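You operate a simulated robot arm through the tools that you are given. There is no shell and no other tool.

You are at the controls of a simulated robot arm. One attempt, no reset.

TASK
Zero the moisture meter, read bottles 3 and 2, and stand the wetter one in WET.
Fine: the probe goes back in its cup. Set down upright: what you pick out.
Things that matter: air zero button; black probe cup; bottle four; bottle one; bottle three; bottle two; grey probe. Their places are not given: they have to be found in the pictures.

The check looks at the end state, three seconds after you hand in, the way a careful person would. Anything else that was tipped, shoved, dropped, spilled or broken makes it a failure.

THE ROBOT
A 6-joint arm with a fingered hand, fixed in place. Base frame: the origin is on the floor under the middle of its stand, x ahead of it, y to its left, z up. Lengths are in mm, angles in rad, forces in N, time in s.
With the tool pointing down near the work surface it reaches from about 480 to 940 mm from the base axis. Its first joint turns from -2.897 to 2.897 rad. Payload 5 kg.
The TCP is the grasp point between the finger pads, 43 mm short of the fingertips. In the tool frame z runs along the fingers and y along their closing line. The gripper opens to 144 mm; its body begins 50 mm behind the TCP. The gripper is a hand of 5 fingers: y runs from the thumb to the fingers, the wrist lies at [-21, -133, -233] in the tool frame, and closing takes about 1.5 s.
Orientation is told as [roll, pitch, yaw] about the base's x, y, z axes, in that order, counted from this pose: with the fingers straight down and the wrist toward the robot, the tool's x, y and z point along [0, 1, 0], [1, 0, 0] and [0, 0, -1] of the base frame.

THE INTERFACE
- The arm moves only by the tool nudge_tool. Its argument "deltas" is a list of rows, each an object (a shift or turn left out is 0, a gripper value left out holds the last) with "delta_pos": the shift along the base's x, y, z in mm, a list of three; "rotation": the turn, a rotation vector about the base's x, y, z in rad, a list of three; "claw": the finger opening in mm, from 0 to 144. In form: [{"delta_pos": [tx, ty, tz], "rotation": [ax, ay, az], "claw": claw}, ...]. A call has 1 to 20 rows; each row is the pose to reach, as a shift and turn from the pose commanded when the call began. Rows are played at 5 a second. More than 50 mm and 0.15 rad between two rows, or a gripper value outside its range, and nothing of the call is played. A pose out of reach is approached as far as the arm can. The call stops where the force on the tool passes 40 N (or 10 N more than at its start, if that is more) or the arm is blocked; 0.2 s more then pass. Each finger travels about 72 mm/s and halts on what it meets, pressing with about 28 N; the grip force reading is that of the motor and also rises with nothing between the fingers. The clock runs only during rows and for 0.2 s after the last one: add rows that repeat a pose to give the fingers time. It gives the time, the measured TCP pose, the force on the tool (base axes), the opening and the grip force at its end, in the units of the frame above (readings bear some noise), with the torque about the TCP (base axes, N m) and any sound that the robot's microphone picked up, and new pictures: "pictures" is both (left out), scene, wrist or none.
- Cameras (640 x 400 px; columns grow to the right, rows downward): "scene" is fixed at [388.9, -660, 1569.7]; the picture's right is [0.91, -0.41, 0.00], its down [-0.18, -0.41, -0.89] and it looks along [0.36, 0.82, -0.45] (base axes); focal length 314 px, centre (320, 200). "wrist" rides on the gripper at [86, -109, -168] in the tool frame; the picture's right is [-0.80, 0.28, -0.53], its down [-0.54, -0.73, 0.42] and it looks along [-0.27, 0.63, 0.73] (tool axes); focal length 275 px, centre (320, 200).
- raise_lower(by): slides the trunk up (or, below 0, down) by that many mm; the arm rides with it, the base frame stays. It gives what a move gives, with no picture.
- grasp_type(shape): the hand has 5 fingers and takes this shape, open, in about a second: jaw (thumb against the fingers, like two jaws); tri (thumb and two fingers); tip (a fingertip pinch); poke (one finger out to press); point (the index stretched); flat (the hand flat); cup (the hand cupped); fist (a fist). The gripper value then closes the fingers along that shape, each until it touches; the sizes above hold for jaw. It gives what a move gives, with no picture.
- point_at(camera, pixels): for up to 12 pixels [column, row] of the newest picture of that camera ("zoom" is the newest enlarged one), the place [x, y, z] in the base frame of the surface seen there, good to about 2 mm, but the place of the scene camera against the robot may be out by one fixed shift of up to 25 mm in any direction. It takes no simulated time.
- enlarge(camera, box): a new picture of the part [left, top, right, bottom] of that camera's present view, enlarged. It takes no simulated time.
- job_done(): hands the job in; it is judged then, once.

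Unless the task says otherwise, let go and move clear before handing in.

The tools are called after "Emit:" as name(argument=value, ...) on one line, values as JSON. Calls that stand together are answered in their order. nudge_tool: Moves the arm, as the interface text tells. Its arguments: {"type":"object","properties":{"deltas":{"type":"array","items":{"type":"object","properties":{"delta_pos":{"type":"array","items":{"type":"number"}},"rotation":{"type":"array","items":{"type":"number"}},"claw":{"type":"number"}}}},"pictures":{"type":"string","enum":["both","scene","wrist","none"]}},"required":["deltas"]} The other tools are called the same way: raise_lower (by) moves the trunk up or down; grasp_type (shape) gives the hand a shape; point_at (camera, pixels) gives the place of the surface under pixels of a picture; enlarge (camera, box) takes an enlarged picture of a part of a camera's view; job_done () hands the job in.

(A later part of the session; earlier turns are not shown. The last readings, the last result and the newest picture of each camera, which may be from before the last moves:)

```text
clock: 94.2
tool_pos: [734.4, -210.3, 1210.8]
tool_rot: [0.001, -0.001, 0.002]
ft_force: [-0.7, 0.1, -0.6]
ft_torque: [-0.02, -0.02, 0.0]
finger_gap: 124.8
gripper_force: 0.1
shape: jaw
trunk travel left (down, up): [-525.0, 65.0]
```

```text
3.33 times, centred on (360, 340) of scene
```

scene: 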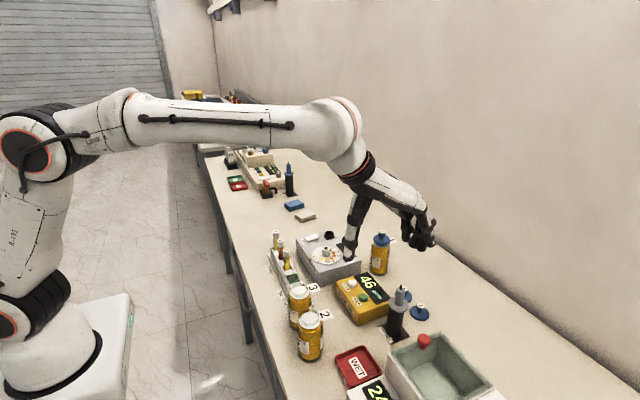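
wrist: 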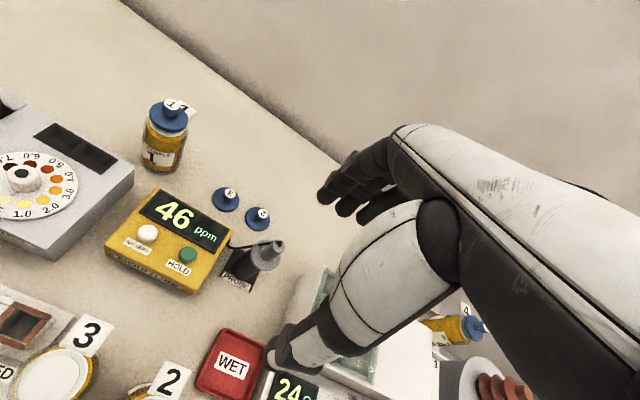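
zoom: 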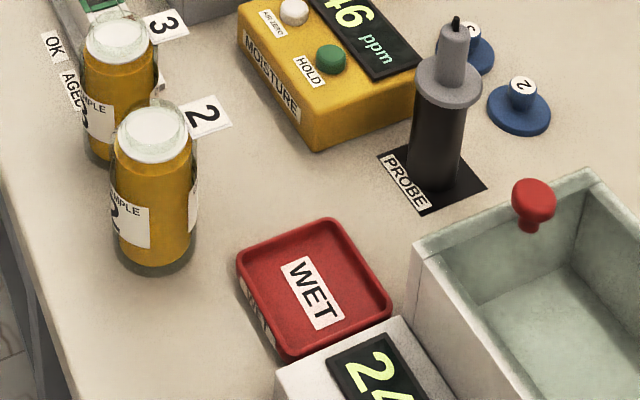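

The probe is properly back in its cup and nothing else moved. Now I'll measure the WET tray's inner size and bottle 2's body to plan the placement.

Emit:
nudge_tool(deltas=[{"delta_pos": [-30, -20, 0]}, {"delta_pos": [-60, -40, 0]}, {"delta_pos": [-95, -60, 0]}, {"delta_pos": [-130, -80, 0]}, {"delta_pos": [-130, -80, 0]}])

Emit:
enlarge(camera="wrist", box=[100, 180, 340, 330])

```text
clock: 95.4
tool_pos: [604.2, -288.2, 1210.4]
tool_rot: [0.0, 0.0, 0.003]
ft_force: [-0.4, -0.2, 0.1]
ft_torque: [0.01, -0.03, 0.01]
finger_gap: 124.6
gripper_force: 0.0
shape: jaw
trunk travel left (down, up): [-525.0, 65.0]
```

scene: 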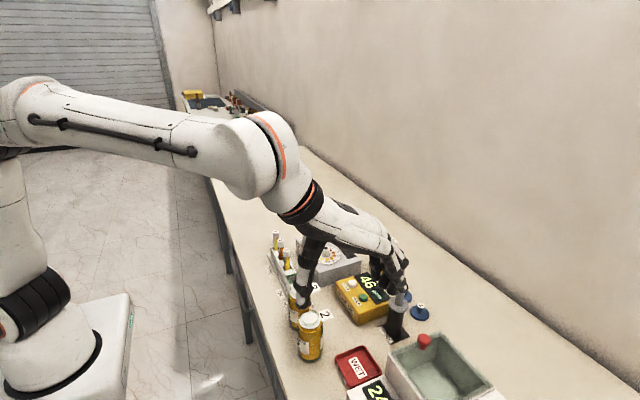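
wrist: 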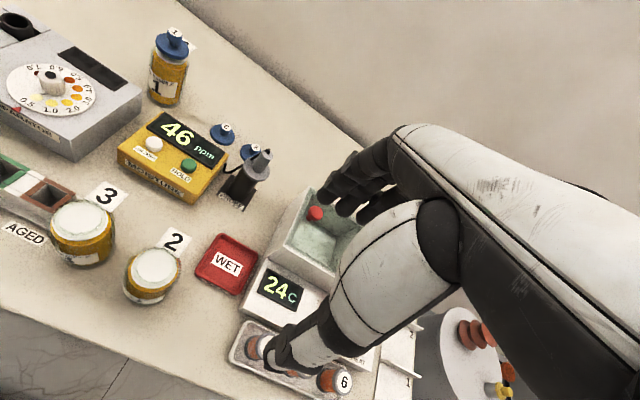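

```text
2.67 times, centred on (220, 255) of wrist
```

zoom: 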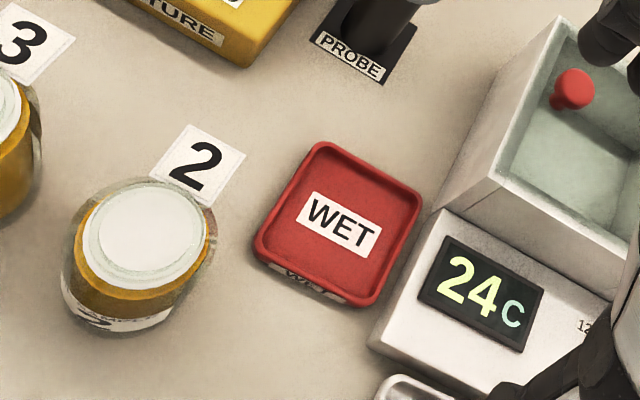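

Emit:
enlarge(camera="wrist", box=[185, 225, 265, 300])

Emit:
enlarge(camera="wrist", box=[110, 235, 195, 310])

Emit:
point_at(camera="wrist", pixels=[[152, 266], [123, 285], [133, 301], [158, 298], [176, 281], [220, 240], [256, 254], [196, 274], [236, 293], [226, 260], [262, 290], [290, 240]])

```text
5.33 times, centred on (225, 262) of wrist
```

zoom: 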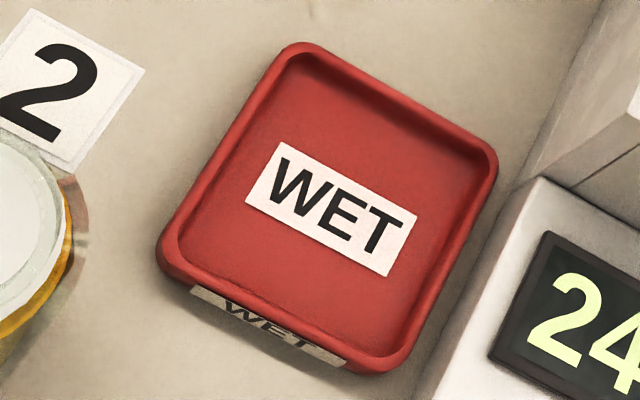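

```text
5.33 times, centred on (152, 272) of wrist
```

zoom: 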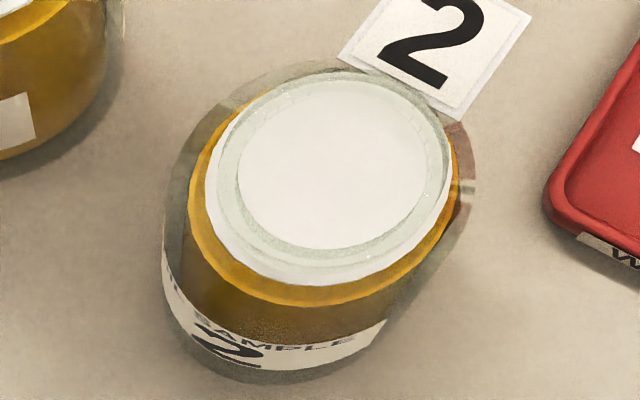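

```text
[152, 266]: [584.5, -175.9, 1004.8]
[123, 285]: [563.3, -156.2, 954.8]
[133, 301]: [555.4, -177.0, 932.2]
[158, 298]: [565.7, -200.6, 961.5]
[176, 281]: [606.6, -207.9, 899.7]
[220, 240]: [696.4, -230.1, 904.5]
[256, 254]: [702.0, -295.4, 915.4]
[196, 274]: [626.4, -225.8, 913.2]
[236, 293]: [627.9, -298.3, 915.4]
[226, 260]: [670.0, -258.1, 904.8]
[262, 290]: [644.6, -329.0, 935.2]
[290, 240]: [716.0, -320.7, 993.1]
```

Bottle 2 is about 60 mm across, centered at (585,-176.5). I'll probe the tray cross-section to find its inner floor extents.

Emit:
point_at(camera="wrist", pixels=[[215.2, 284.5], [215.8, 283], [216.6, 281.7], [217.3, 280.4], [239.1, 244], [238.3, 245.3], [237.6, 246.6], [236.6, 248.1]])

Emit:
point_at(camera="wrist", pixels=[[208.1, 253.6], [209.6, 254.3], [211.1, 255.3], [212.6, 256], [246.6, 274.6], [245.1, 273.6], [243.6, 272.9], [242.1, 271.9], [248.5, 276], [206, 252.5]])

```text
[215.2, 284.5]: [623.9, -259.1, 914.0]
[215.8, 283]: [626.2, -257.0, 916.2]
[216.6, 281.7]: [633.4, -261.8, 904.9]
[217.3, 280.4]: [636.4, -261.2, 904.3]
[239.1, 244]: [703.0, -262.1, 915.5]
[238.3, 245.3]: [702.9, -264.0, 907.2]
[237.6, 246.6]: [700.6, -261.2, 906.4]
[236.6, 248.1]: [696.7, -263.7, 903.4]
```

```text
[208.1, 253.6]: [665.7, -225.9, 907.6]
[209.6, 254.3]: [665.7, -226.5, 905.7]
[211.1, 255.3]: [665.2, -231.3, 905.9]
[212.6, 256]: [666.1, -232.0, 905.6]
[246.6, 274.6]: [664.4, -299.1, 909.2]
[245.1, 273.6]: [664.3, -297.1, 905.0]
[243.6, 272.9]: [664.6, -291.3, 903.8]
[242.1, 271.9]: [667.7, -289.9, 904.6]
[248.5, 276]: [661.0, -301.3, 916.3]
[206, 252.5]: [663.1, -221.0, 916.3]
```

Tray interior is about 72 mm square centered at (665,-262), so the bottle fits with ~6 mm margin. I'll measure the neighbouring tub and 24C device edges to plan finger clearance.

Emit:
point_at(camera="wrist", pixels=[[287, 246.5], [290, 243], [309, 188], [306, 200], [266, 257.5], [268, 260], [240, 305], [243, 304], [272, 262], [280, 240], [270, 252], [300, 255]])

Emit:
point_at(camera="scene", pixels=[[384, 357], [387, 352], [389, 356], [385, 372], [380, 376], [361, 392], [436, 332], [394, 372]])

Emit:
enlarge(camera="scene", box=[330, 330, 450, 400])

```text
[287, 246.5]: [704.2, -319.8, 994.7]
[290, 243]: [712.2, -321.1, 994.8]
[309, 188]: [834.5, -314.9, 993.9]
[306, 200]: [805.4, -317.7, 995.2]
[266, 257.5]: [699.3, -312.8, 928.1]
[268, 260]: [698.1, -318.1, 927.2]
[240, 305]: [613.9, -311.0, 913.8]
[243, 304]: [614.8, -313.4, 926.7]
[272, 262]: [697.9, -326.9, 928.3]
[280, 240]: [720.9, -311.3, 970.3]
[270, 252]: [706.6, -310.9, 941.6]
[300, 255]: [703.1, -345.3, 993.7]
```

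```text
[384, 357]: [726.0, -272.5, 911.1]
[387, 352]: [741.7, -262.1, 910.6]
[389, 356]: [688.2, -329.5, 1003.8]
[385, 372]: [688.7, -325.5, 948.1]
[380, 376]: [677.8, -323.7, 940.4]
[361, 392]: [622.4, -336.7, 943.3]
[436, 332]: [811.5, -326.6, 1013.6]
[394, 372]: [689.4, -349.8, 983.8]
```

```text
5.33 times, centred on (390, 365) of scene
```

zoom: 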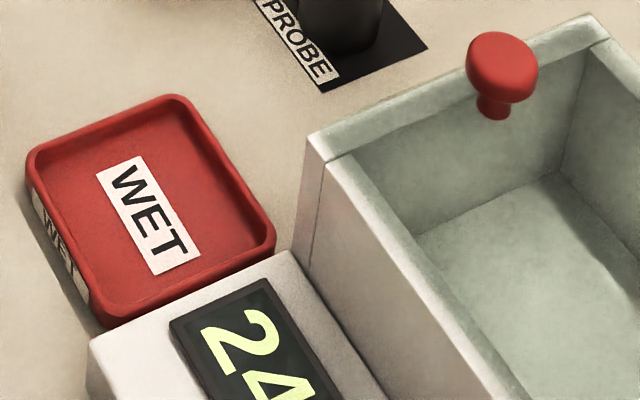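

The tub's left wall is at y≈-311 and x>698, so I'll grasp bottle 2 unturned but yaw the hand when placing. First I'll hover over bottle 2 with the hand open.

Emit:
nudge_tool(deltas=[{"delta_pos": [-6, 37, 0], "claw": 130}, {"delta_pos": [-12, 75, 0]}, {"delta_pos": [-23, 112.5, 0]}, {"delta_pos": [-23, 112.5, -40]}, {"delta_pos": [-23, 112.5, -80]}, {"delta_pos": [-23, 112.5, -115]}, {"delta_pos": [-23, 112.5, -130]}, {"delta_pos": [-23, 112.5, -130]}])

Emit:
enlarge(camera="scene", box=[250, 230, 390, 370])

Emit:
enlarge(camera="wrist", box=[180, 150, 400, 400])

```text
clock: 97.2
tool_pos: [580.3, -178.3, 1079.6]
tool_rot: [0.0, 0.0, 0.0]
ft_force: [0.5, -0.6, 0.6]
ft_torque: [0.0, -0.03, -0.01]
finger_gap: 130.2
gripper_force: 0.0
shape: jaw
trunk travel left (down, up): [-525.0, 65.0]
```

scene: 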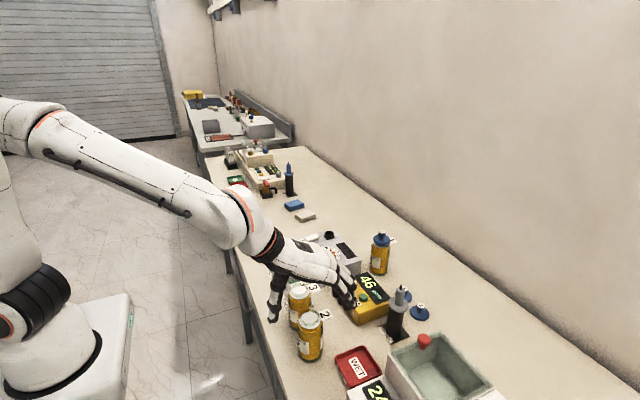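
wrist: 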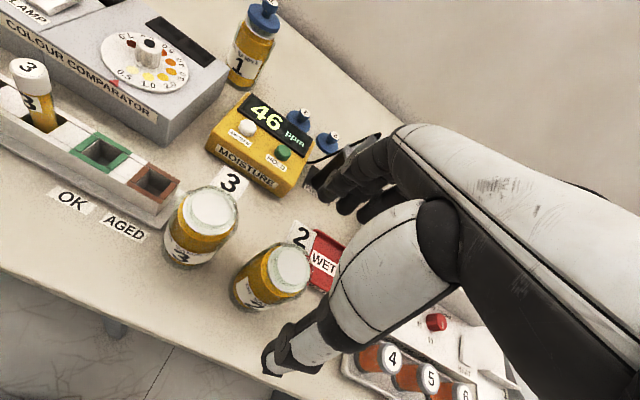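

```text
2.86 times, centred on (320, 300) of scene
```

zoom: 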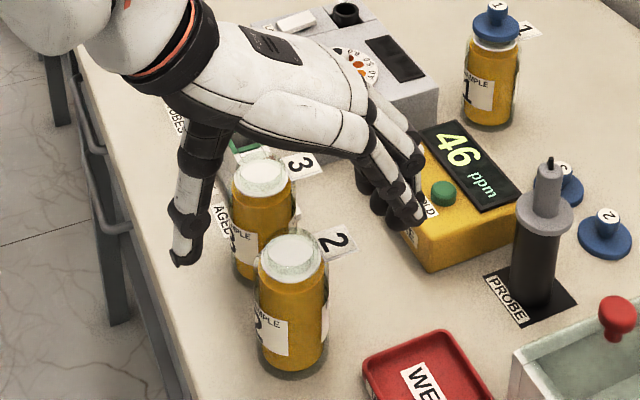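

```text
1.60 times, centred on (290, 275) of wrist
```

zoom: 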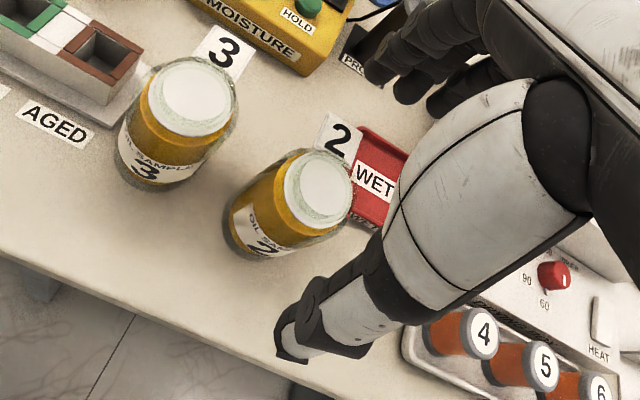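

The open hand straddles bottle 2 with room to bottle 3, tray and meter. I'll descend to TCP z≈985 and check.

Emit:
nudge_tool(deltas=[{"delta_pos": [0, 0, -20]}, {"delta_pos": [0, 0, -40]}, {"delta_pos": [0, 0, -60]}, {"delta_pos": [0, 0, -80]}, {"delta_pos": [0, 0, -97]}, {"delta_pos": [0, 0, -97]}])

Emit:
enlarge(camera="scene", box=[250, 250, 370, 370])

Emit:
enlarge(camera="wrist", box=[180, 150, 400, 400])

```text
clock: 98.6
tool_pos: [580.7, -177.5, 984.6]
tool_rot: [0.0, 0.0, 0.001]
ft_force: [-0.5, -0.2, 0.5]
ft_torque: [0.05, 0.01, -0.01]
finger_gap: 130.1
gripper_force: 0.0
shape: jaw
trunk travel left (down, up): [-525.0, 65.0]
```

scene: 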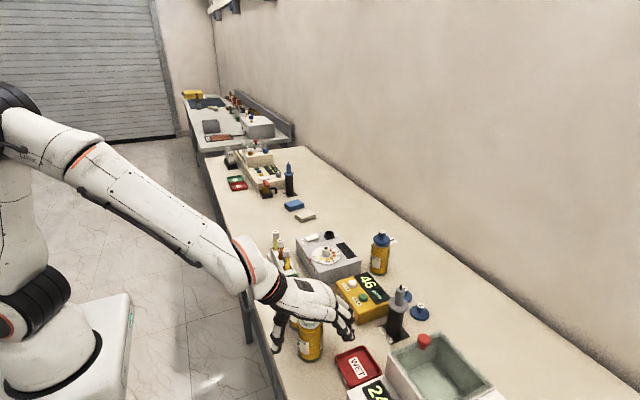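
wrist: 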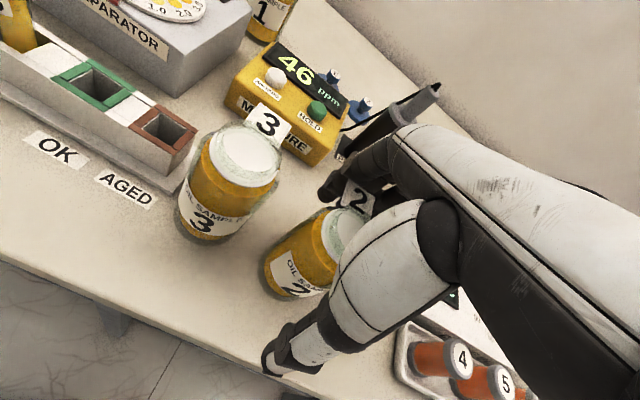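

```text
3.33 times, centred on (310, 310) of scene
```

zoom: 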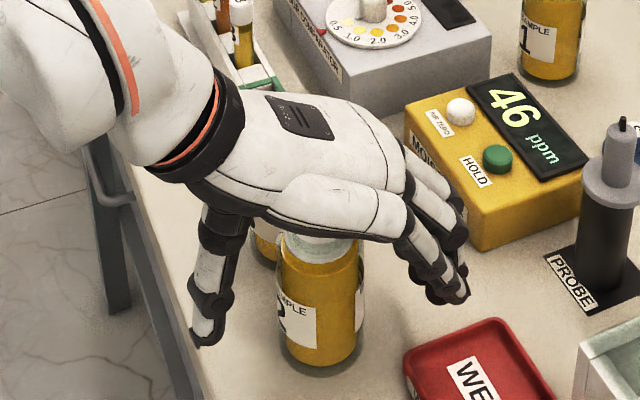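

```text
1.60 times, centred on (290, 275) of wrist
```

zoom: 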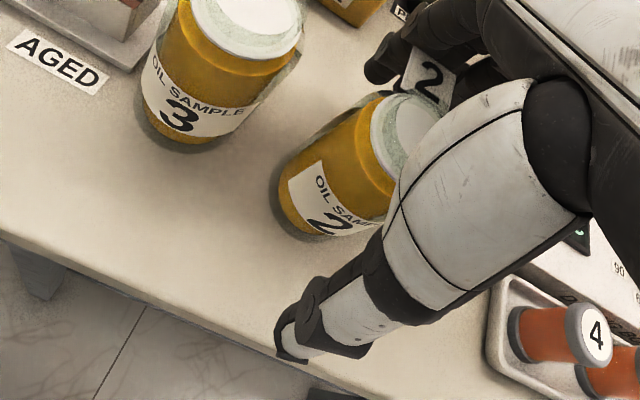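

The palm is close above bottle 2's neck. I'll lower 5 mm more in small steps, watching force, then begin closing.

Emit:
nudge_tool(deltas=[{"delta_pos": [0, 0, -2]}, {"delta_pos": [0, 0, -4]}, {"delta_pos": [0, 0, -6]}, {"delta_pos": [0, 0, -6], "claw": 115}, {"delta_pos": [0, 0, -6], "claw": 100}, {"delta_pos": [0, 0, -6], "claw": 88}, {"delta_pos": [0, 0, -6], "claw": 78}, {"delta_pos": [0, 0, -6], "claw": 72}, {"delta_pos": [0, 0, -6], "claw": 72}])

Emit:
enlarge(camera="scene", box=[250, 250, 370, 370])

Emit:
enlarge(camera="wrist", box=[180, 150, 400, 400])

```text
clock: 100.6
tool_pos: [581.2, -176.6, 977.9]
tool_rot: [-0.001, 0.003, 0.0]
ft_force: [-1.0, 0.4, -0.5]
ft_torque: [-0.01, 0.01, 0.02]
finger_gap: 72.5
gripper_force: 0.1
shape: jaw
trunk travel left (down, up): [-525.0, 65.0]
```

scene: 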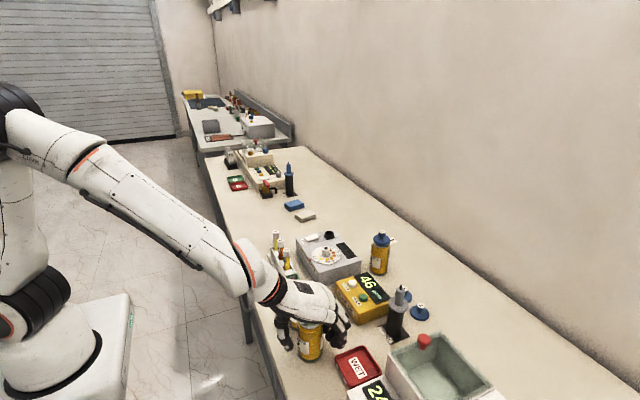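
wrist: 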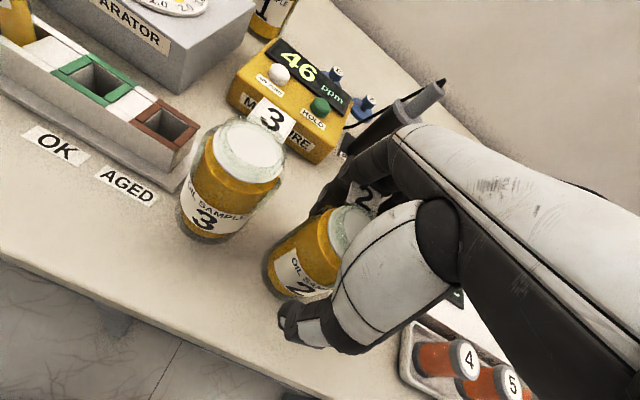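

```text
3.33 times, centred on (310, 310) of scene
```

zoom: 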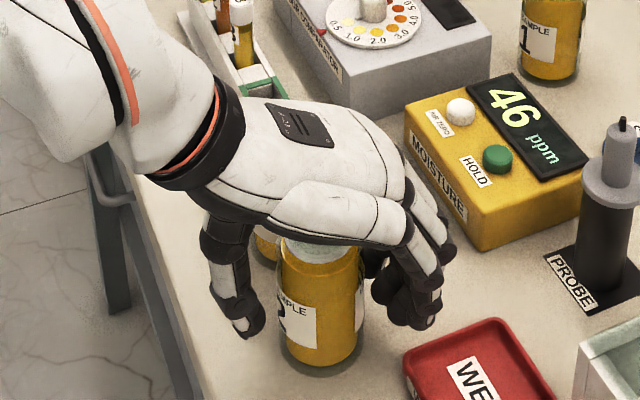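

```text
1.60 times, centred on (290, 275) of wrist
```

zoom: 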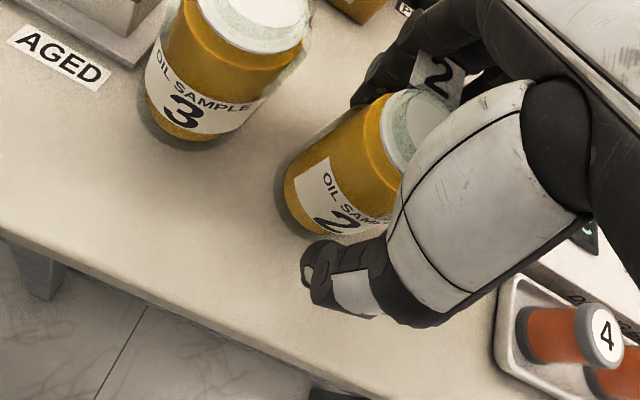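

The thumb and fingers are evenly beside bottle 2 at a 72 mm gap. I'll close slowly to grip it.

Emit:
nudge_tool(deltas=[{"claw": 69}, {"claw": 66}, {"claw": 63}, {"claw": 60}, {"claw": 57}, {"claw": 54}, {"claw": 50}, {"claw": 44}, {"claw": 36}, {"claw": 28}, {"claw": 28}])

Emit:
enlarge(camera="scene", box=[250, 250, 370, 370])

Emit:
enlarge(camera="wrist", box=[180, 150, 400, 400])

```text
clock: 103.0
tool_pos: [581.1, -176.0, 979.1]
tool_rot: [-0.001, 0.0, -0.001]
ft_force: [-0.9, -0.8, -0.2]
ft_torque: [0.01, 0.0, -0.01]
finger_gap: 46.7
gripper_force: 28.0
shape: jaw
trunk travel left (down, up): [-525.0, 65.0]
```

scene: 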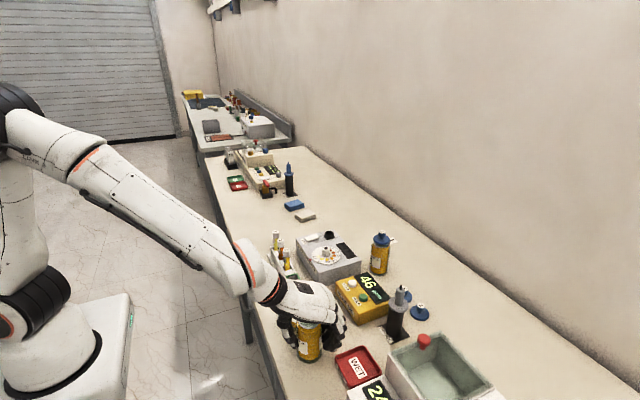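
wrist: 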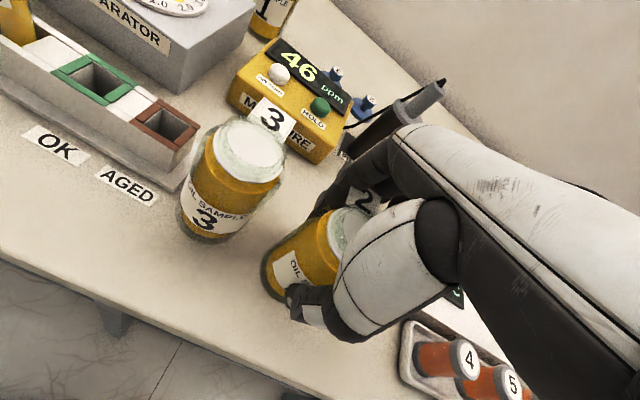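

```text
3.33 times, centred on (310, 310) of scene
```

zoom: 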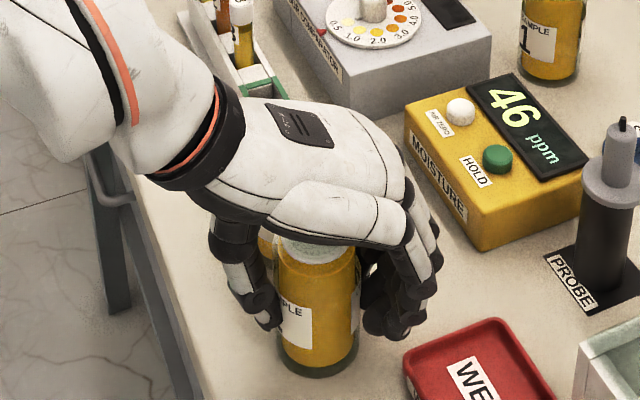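

```text
1.60 times, centred on (290, 275) of wrist
```

zoom: 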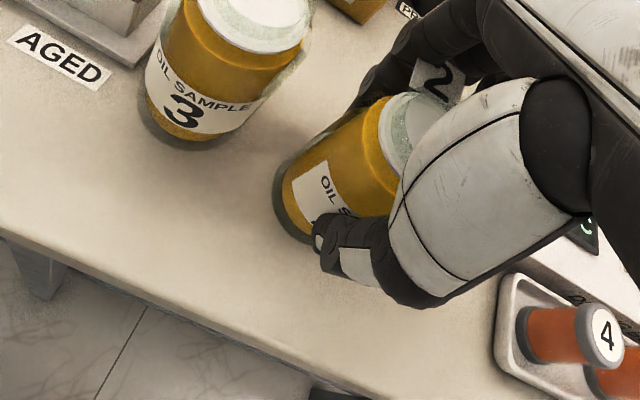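

Bottle 2 is gripped at 28 N and still upright. I'll lift it slowly straight up 80 mm.

Emit:
nudge_tool(deltas=[{"delta_pos": [0, 0, 2], "claw": 20}, {"delta_pos": [0, 0, 5]}, {"delta_pos": [0, 0, 10]}, {"delta_pos": [0, 0, 18]}, {"delta_pos": [0, 0, 28]}, {"delta_pos": [0, 0, 40]}, {"delta_pos": [0, 0, 52]}, {"delta_pos": [0, 0, 66]}, {"delta_pos": [0, 0, 80]}, {"delta_pos": [0, 0, 80]}])

Emit:
enlarge(camera="scene", box=[250, 240, 390, 370])

Emit:
enlarge(camera="wrist", box=[180, 150, 400, 400])

```text
clock: 105.2
tool_pos: [580.9, -175.7, 1057.9]
tool_rot: [-0.001, 0.001, 0.0]
ft_force: [0.4, -0.9, -2.8]
ft_torque: [-0.02, 0.0, -0.04]
finger_gap: 46.8
gripper_force: 27.9
shape: jaw
trunk travel left (down, up): [-525.0, 65.0]
```

scene: 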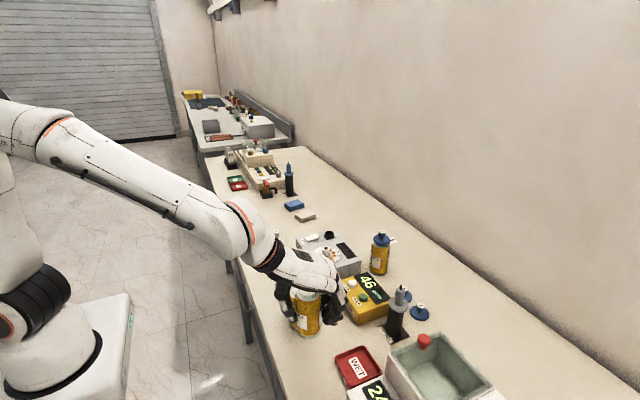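
wrist: 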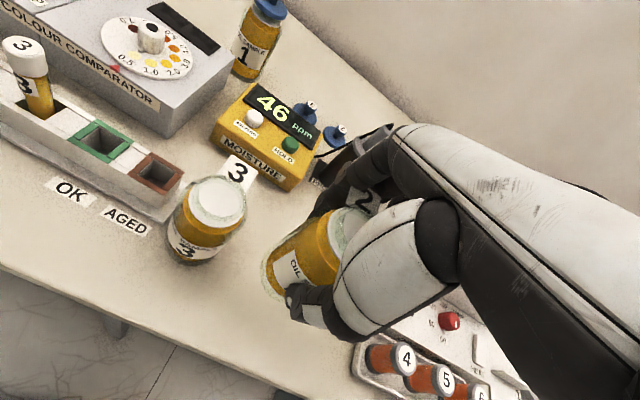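

```text
3.08 times, centred on (320, 305) of scene
```

zoom: 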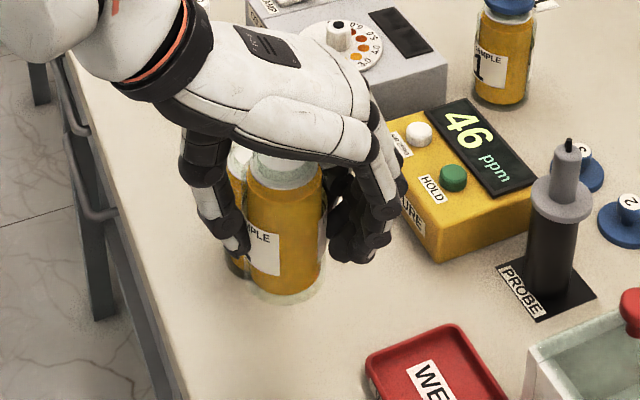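

```text
1.60 times, centred on (290, 275) of wrist
```

zoom: 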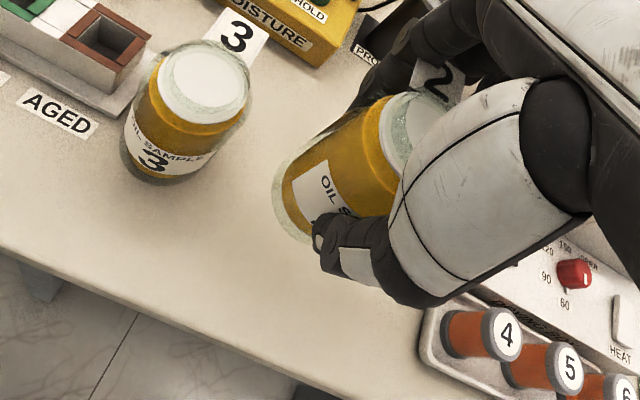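

The bottle is lifted cleanly (about 2.8 N weight). I'll measure points on its body to find its center and base height relative to the hand.

Emit:
point_at(camera="wrist", pixels=[[272, 265], [280, 258], [290, 250], [300, 242], [310, 232], [318, 222], [275, 275], [285, 285], [270, 280], [295, 262], [308, 250], [322, 240]])

Emit:
point_at(camera="scene", pixels=[[299, 320], [303, 325], [310, 330], [316, 328], [319, 320], [303, 310], [312, 312], [318, 300], [303, 296], [312, 337], [305, 335], [320, 335]])

```text
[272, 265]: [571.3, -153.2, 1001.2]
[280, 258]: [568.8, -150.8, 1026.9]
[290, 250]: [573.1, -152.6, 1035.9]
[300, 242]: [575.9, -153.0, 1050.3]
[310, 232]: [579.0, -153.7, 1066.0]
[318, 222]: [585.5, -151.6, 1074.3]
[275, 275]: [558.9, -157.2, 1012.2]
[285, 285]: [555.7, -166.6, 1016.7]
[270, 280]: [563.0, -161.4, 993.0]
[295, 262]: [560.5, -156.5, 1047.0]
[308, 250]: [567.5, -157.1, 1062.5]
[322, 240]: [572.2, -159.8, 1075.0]
```

```text
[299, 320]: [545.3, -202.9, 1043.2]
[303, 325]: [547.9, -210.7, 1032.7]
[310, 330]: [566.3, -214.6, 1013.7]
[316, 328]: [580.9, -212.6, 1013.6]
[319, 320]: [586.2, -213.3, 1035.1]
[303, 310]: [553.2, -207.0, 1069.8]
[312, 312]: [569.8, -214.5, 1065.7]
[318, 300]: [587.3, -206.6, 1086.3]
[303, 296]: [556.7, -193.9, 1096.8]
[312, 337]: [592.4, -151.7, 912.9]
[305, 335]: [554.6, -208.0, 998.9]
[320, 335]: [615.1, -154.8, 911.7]
```

The bottle center sits about 1–2 mm from the TCP toward the fingers. I'll carry it over the WET tray while yawing the hand +0.45 rad so the fingers stay clear of the tub wall.

Emit:
nudge_tool(deltas=[{"delta_pos": [12, -14, 0], "rotation": [0, 0, 0.04]}, {"delta_pos": [30, -32, 0], "rotation": [0, 0, 0.14]}, {"delta_pos": [48, -50, 0], "rotation": [0, 0, 0.24]}, {"delta_pos": [64, -67, 0], "rotation": [0, 0, 0.34]}, {"delta_pos": [77, -80, 0], "rotation": [0, 0, 0.42]}, {"delta_pos": [83, -86, 0], "rotation": [0, 0, 0.45]}, {"delta_pos": [83, -86, 0], "rotation": [0, 0, 0.45]}])

Emit:
enlarge(camera="scene", box=[290, 260, 430, 400])

Emit:
enlarge(camera="wrist", box=[180, 150, 400, 400])

```text
clock: 106.8
tool_pos: [664.9, -263.7, 1059.7]
tool_rot: [0.0, 0.001, 0.452]
ft_force: [-0.3, 0.2, -3.4]
ft_torque: [0.0, 0.01, -0.01]
finger_gap: 46.7
gripper_force: 27.4
shape: jaw
trunk travel left (down, up): [-525.0, 65.0]
```

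scene: 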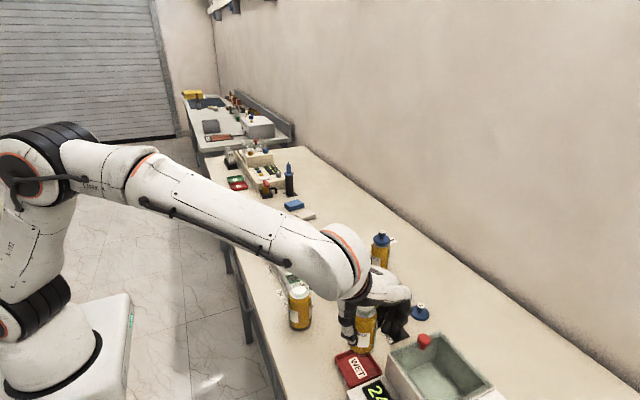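
wrist: 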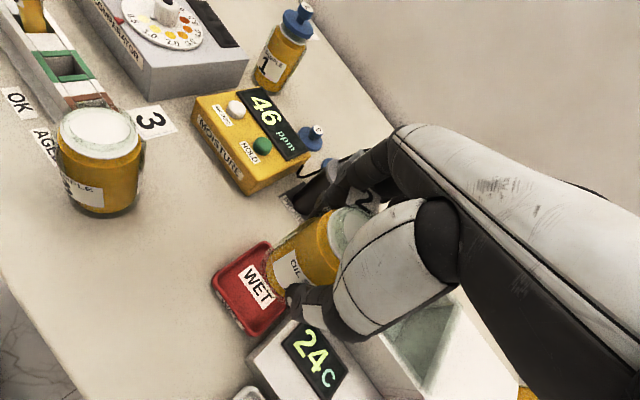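

```text
2.86 times, centred on (360, 330) of scene
```

zoom: 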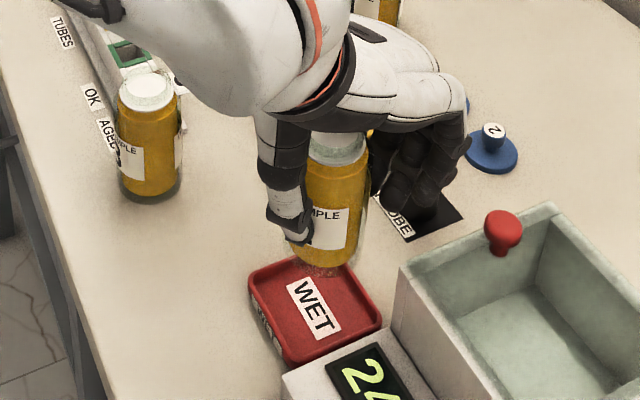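

```text
1.60 times, centred on (290, 275) of wrist
```

zoom: 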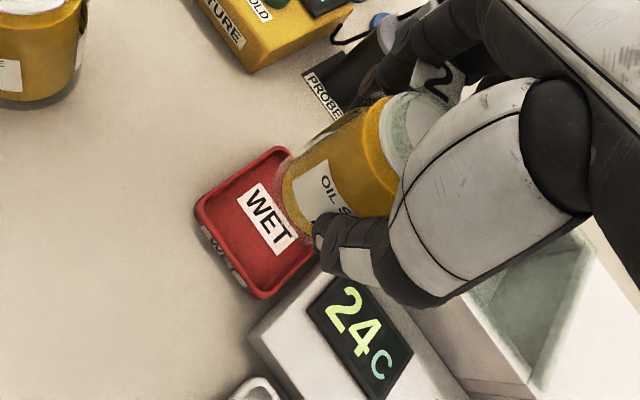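

The bottle is over the tray; I need to check how well centered and upright it is. I'll zoom both views.

Emit:
enlarge(camera="scene", box=[330, 295, 400, 390])

Emit:
enlarge(camera="wrist", box=[205, 195, 345, 340])

Emit:
point_at(camera="scene", pixels=[[355, 345], [360, 350], [365, 351], [370, 349], [373, 340], [374, 325], [358, 330], [365, 335], [370, 325], [366, 312], [360, 311], [373, 312]])

Emit:
point_at(camera="wrist", pixels=[[280, 258], [290, 250], [300, 242], [310, 232], [275, 270], [285, 278], [272, 275], [295, 262], [308, 250], [335, 225], [345, 215], [332, 240]])

```text
4.21 times, centred on (365, 342) of scene
```

zoom: 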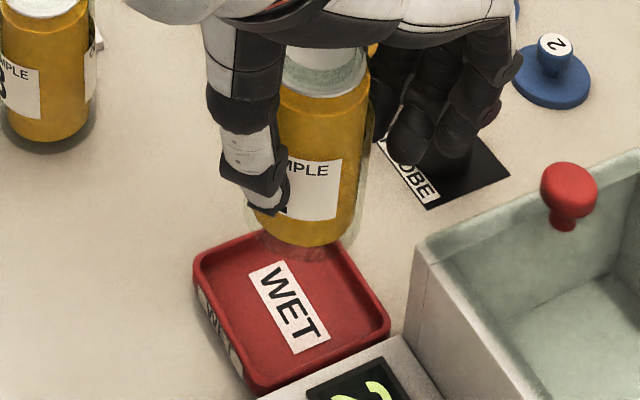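

```text
2.76 times, centred on (275, 268) of wrist
```

zoom: 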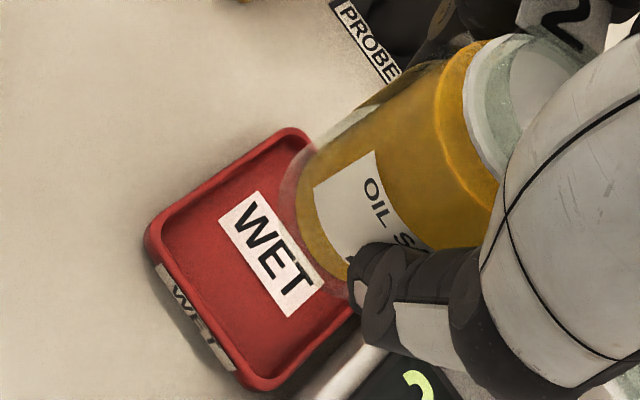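

```text
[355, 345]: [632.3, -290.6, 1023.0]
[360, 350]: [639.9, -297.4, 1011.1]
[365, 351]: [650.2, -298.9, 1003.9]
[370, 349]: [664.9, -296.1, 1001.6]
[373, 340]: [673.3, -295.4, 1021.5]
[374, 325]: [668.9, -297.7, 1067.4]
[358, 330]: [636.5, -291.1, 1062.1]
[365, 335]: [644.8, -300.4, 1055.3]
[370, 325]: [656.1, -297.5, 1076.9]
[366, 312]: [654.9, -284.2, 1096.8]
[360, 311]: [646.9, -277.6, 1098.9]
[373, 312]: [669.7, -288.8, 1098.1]
```

```text
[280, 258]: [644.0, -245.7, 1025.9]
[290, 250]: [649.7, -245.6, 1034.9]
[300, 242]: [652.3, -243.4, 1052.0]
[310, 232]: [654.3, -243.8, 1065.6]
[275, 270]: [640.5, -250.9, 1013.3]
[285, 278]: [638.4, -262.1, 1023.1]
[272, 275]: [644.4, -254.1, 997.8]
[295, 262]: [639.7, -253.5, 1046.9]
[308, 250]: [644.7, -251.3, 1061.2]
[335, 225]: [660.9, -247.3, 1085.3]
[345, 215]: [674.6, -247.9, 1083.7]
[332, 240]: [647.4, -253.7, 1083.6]
```

The bottle hangs upright but about 3 mm too far in +x; I'll shift (−2.5, +1.5) and lower to about 12 mm above the tray floor.

Emit:
nudge_tool(deltas=[{"delta_pos": [-1.5, 1, -12]}, {"delta_pos": [-2.5, 1.5, -26]}, {"delta_pos": [-2.5, 1.5, -40]}, {"delta_pos": [-2.5, 1.5, -52]}, {"delta_pos": [-2.5, 1.5, -62]}, {"delta_pos": [-2.5, 1.5, -62]}])

Emit:
enlarge(camera="scene", box=[320, 305, 410, 400])

Emit:
enlarge(camera="wrist", box=[205, 195, 345, 340])

```text
clock: 108.2
tool_pos: [663.1, -261.5, 995.5]
tool_rot: [0.001, 0.002, 0.45]
ft_force: [-0.5, -0.2, -2.8]
ft_torque: [-0.01, -0.01, 0.03]
finger_gap: 46.5
gripper_force: 27.1
shape: jaw
trunk travel left (down, up): [-525.0, 65.0]
```

scene: 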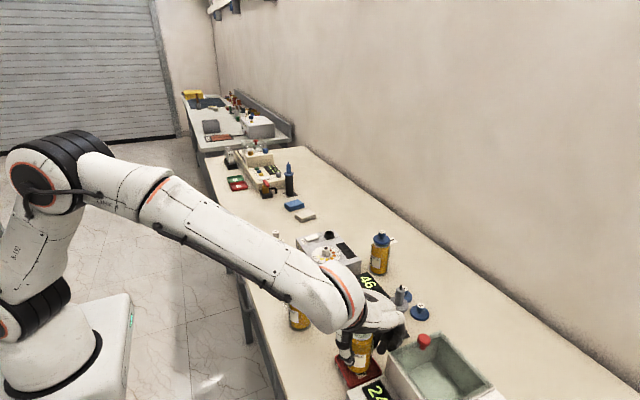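
wrist: 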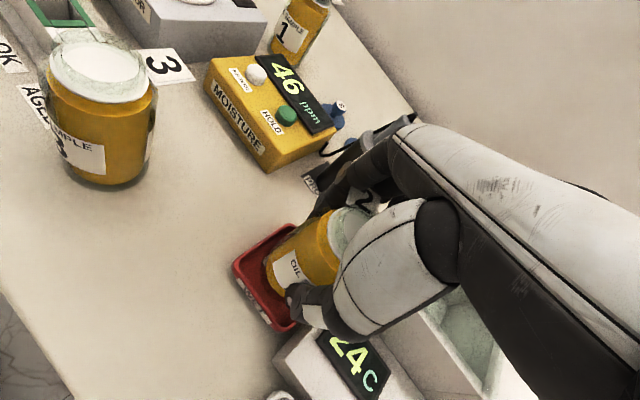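

```text
4.21 times, centred on (365, 352) of scene
```

zoom: 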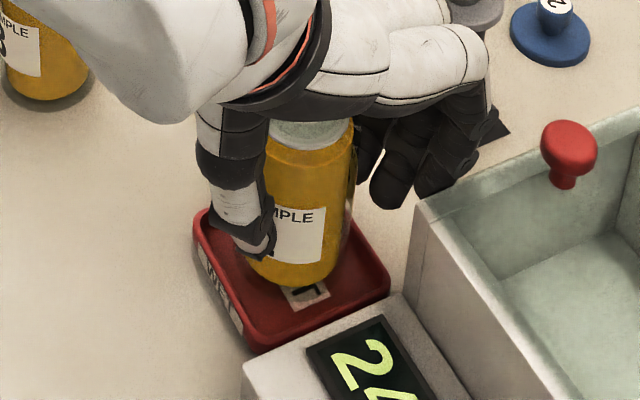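

```text
2.76 times, centred on (275, 268) of wrist
```

zoom: 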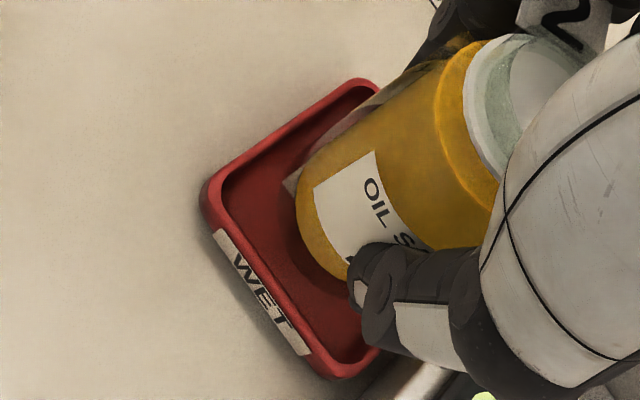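

The bottle is centered over the tray with its base at about rim height. I'll lower the last ~13 mm slowly, watching for the force change at contact.

Emit:
nudge_tool(deltas=[{"delta_pos": [0, 0, -3]}, {"delta_pos": [0, 0, -6]}, {"delta_pos": [0, 0, -8]}, {"delta_pos": [0, 0, -10]}, {"delta_pos": [0, 0, -11]}, {"delta_pos": [0, 0, -11]}])

Emit:
enlarge(camera="scene", box=[320, 305, 410, 400])

Emit:
enlarge(camera="wrist", box=[205, 195, 345, 340])

```text
clock: 109.6
tool_pos: [661.3, -262.5, 985.6]
tool_rot: [-0.001, 0.001, 0.451]
ft_force: [0.4, 0.4, -2.4]
ft_torque: [-0.03, -0.02, 0.06]
finger_gap: 46.8
gripper_force: 28.4
shape: jaw
trunk travel left (down, up): [-525.0, 65.0]
```

scene: 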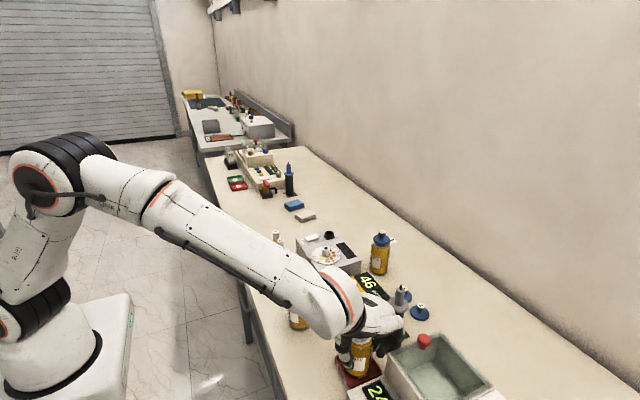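
wrist: 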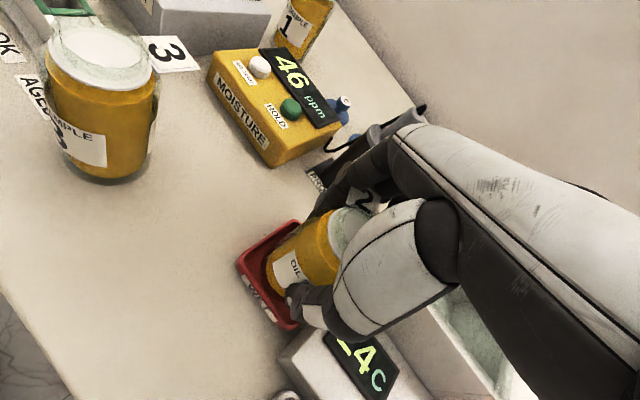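

```text
4.21 times, centred on (365, 352) of scene
```

zoom: 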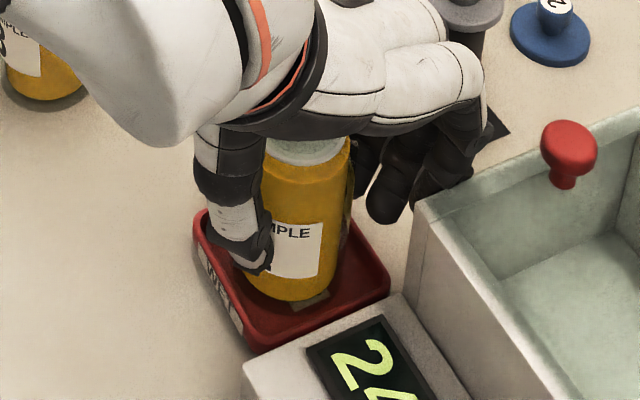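

```text
2.76 times, centred on (275, 268) of wrist
```

zoom: 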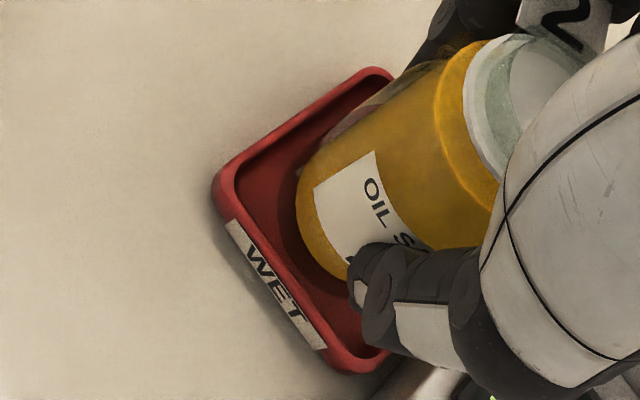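

Still hanging (−2.4 N). The near-side gap in the wrist view looks a bit large, so before seating I'll measure along a line from the tray's near rim across to the bottle.

Emit:
point_at(camera="wrist", pixels=[[246, 271.6], [251.4, 269.8], [256.9, 268.7], [262.3, 268], [266, 269.8], [268.8, 271.6], [271.4, 273.4], [278.6, 275], [284, 282.5], [272, 262], [278, 252], [290, 262]])

Emit:
point_at(camera="scene", pixels=[[352, 372], [356, 375], [360, 376], [364, 373], [368, 368], [370, 360], [371, 350], [362, 360], [366, 345], [360, 386], [374, 378], [348, 380]])

Emit:
enlarge(camera="scene", box=[340, 340, 390, 395])

```text
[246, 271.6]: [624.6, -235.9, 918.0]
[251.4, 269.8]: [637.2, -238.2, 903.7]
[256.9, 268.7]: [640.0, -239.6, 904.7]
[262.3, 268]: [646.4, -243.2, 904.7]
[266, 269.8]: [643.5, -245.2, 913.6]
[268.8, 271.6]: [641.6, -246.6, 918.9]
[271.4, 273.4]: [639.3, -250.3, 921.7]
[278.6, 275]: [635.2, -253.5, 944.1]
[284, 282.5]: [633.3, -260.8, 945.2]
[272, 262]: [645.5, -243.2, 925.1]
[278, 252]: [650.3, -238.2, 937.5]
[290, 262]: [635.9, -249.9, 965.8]
```

```text
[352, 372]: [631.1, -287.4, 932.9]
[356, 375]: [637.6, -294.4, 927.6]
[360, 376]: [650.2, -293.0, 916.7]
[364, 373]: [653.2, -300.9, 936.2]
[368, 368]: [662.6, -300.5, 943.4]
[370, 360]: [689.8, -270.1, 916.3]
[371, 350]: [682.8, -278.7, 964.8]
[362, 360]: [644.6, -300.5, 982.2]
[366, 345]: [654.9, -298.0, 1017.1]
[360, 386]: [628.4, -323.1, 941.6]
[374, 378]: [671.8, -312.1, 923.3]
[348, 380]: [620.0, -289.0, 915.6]
```

```text
7.27 times, centred on (365, 368) of scene
```

zoom: 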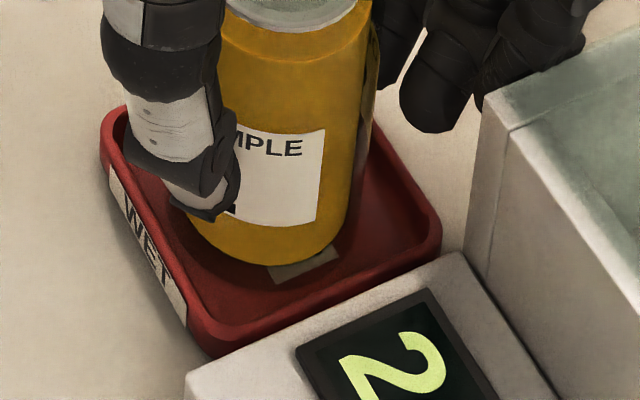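

The label points put the bottle's center at about (663.5,-262), within 2 mm of the tray's center, so it's fine. I'll shift +1.5 mm in x and lower in sub-millimetre steps until its weight is taken.

Emit:
nudge_tool(deltas=[{"delta_pos": [1, 0, -0.5]}, {"delta_pos": [1.5, 0, -1]}, {"delta_pos": [1.5, 0, -1.5]}, {"delta_pos": [1.5, 0, -2]}, {"delta_pos": [1.5, 0, -2.5]}, {"delta_pos": [1.5, 0, -2.5]}], pictures="scene")

```text
clock: 111.0
tool_pos: [663.4, -261.2, 983.2]
tool_rot: [0.0, 0.0, 0.451]
ft_force: [-1.8, 1.3, 0.1]
ft_torque: [-0.01, -0.02, 0.06]
finger_gap: 46.8
gripper_force: 27.9
shape: jaw
trunk travel left (down, up): [-525.0, 65.0]
```

scene: 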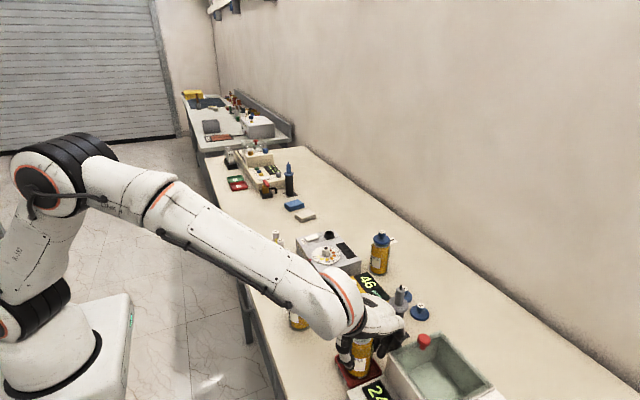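

The weight has gone (force z 0.1 N), so the base is touching. I'll press 0.7 mm further to confirm firm seating.

Emit:
nudge_tool(deltas=[{"delta_pos": [0, 0, -0.4]}, {"delta_pos": [0, 0, -0.8]}, {"delta_pos": [0, 0, -0.8]}], pictures="both")

Emit:
enlarge(camera="scene", box=[330, 310, 400, 395])

Emit:
enlarge(camera="wrist", box=[205, 195, 345, 340])

```text
clock: 111.8
tool_pos: [664.6, -262.5, 982.4]
tool_rot: [0.0, 0.0, 0.45]
ft_force: [-0.6, 0.7, 3.9]
ft_torque: [0.0, -0.11, 0.02]
finger_gap: 47.0
gripper_force: 27.7
shape: jaw
trunk travel left (down, up): [-525.0, 65.0]
```

scene: 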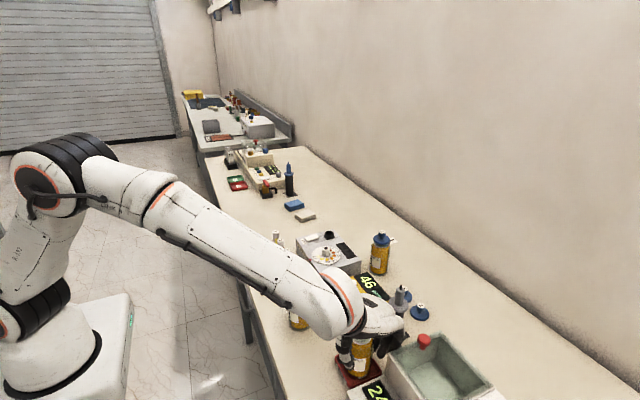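
wrist: 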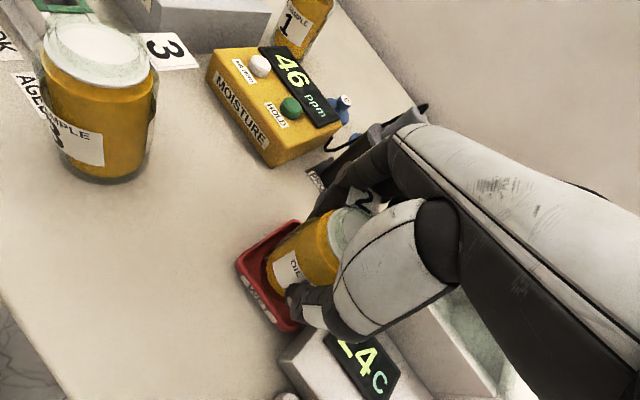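

```text
4.71 times, centred on (365, 352) of scene
```

zoom: 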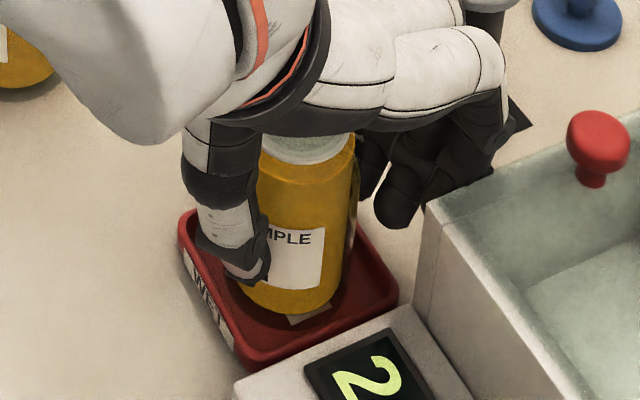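

```text
2.76 times, centred on (275, 268) of wrist
```

zoom: 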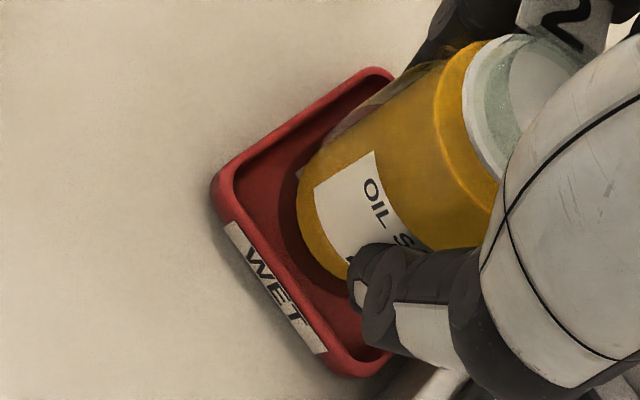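

Seated with 4 N. Before releasing I'll check the finger positions relative to the tub wall.

Emit:
point_at(camera="scene", pixels=[[381, 354], [382, 350], [378, 348], [386, 345], [393, 340], [388, 352], [375, 345]])

```text
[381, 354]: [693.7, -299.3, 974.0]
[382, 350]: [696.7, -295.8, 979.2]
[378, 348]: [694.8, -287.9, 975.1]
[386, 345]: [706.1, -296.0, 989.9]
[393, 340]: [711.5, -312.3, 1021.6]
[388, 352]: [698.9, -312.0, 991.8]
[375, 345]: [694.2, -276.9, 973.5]
```

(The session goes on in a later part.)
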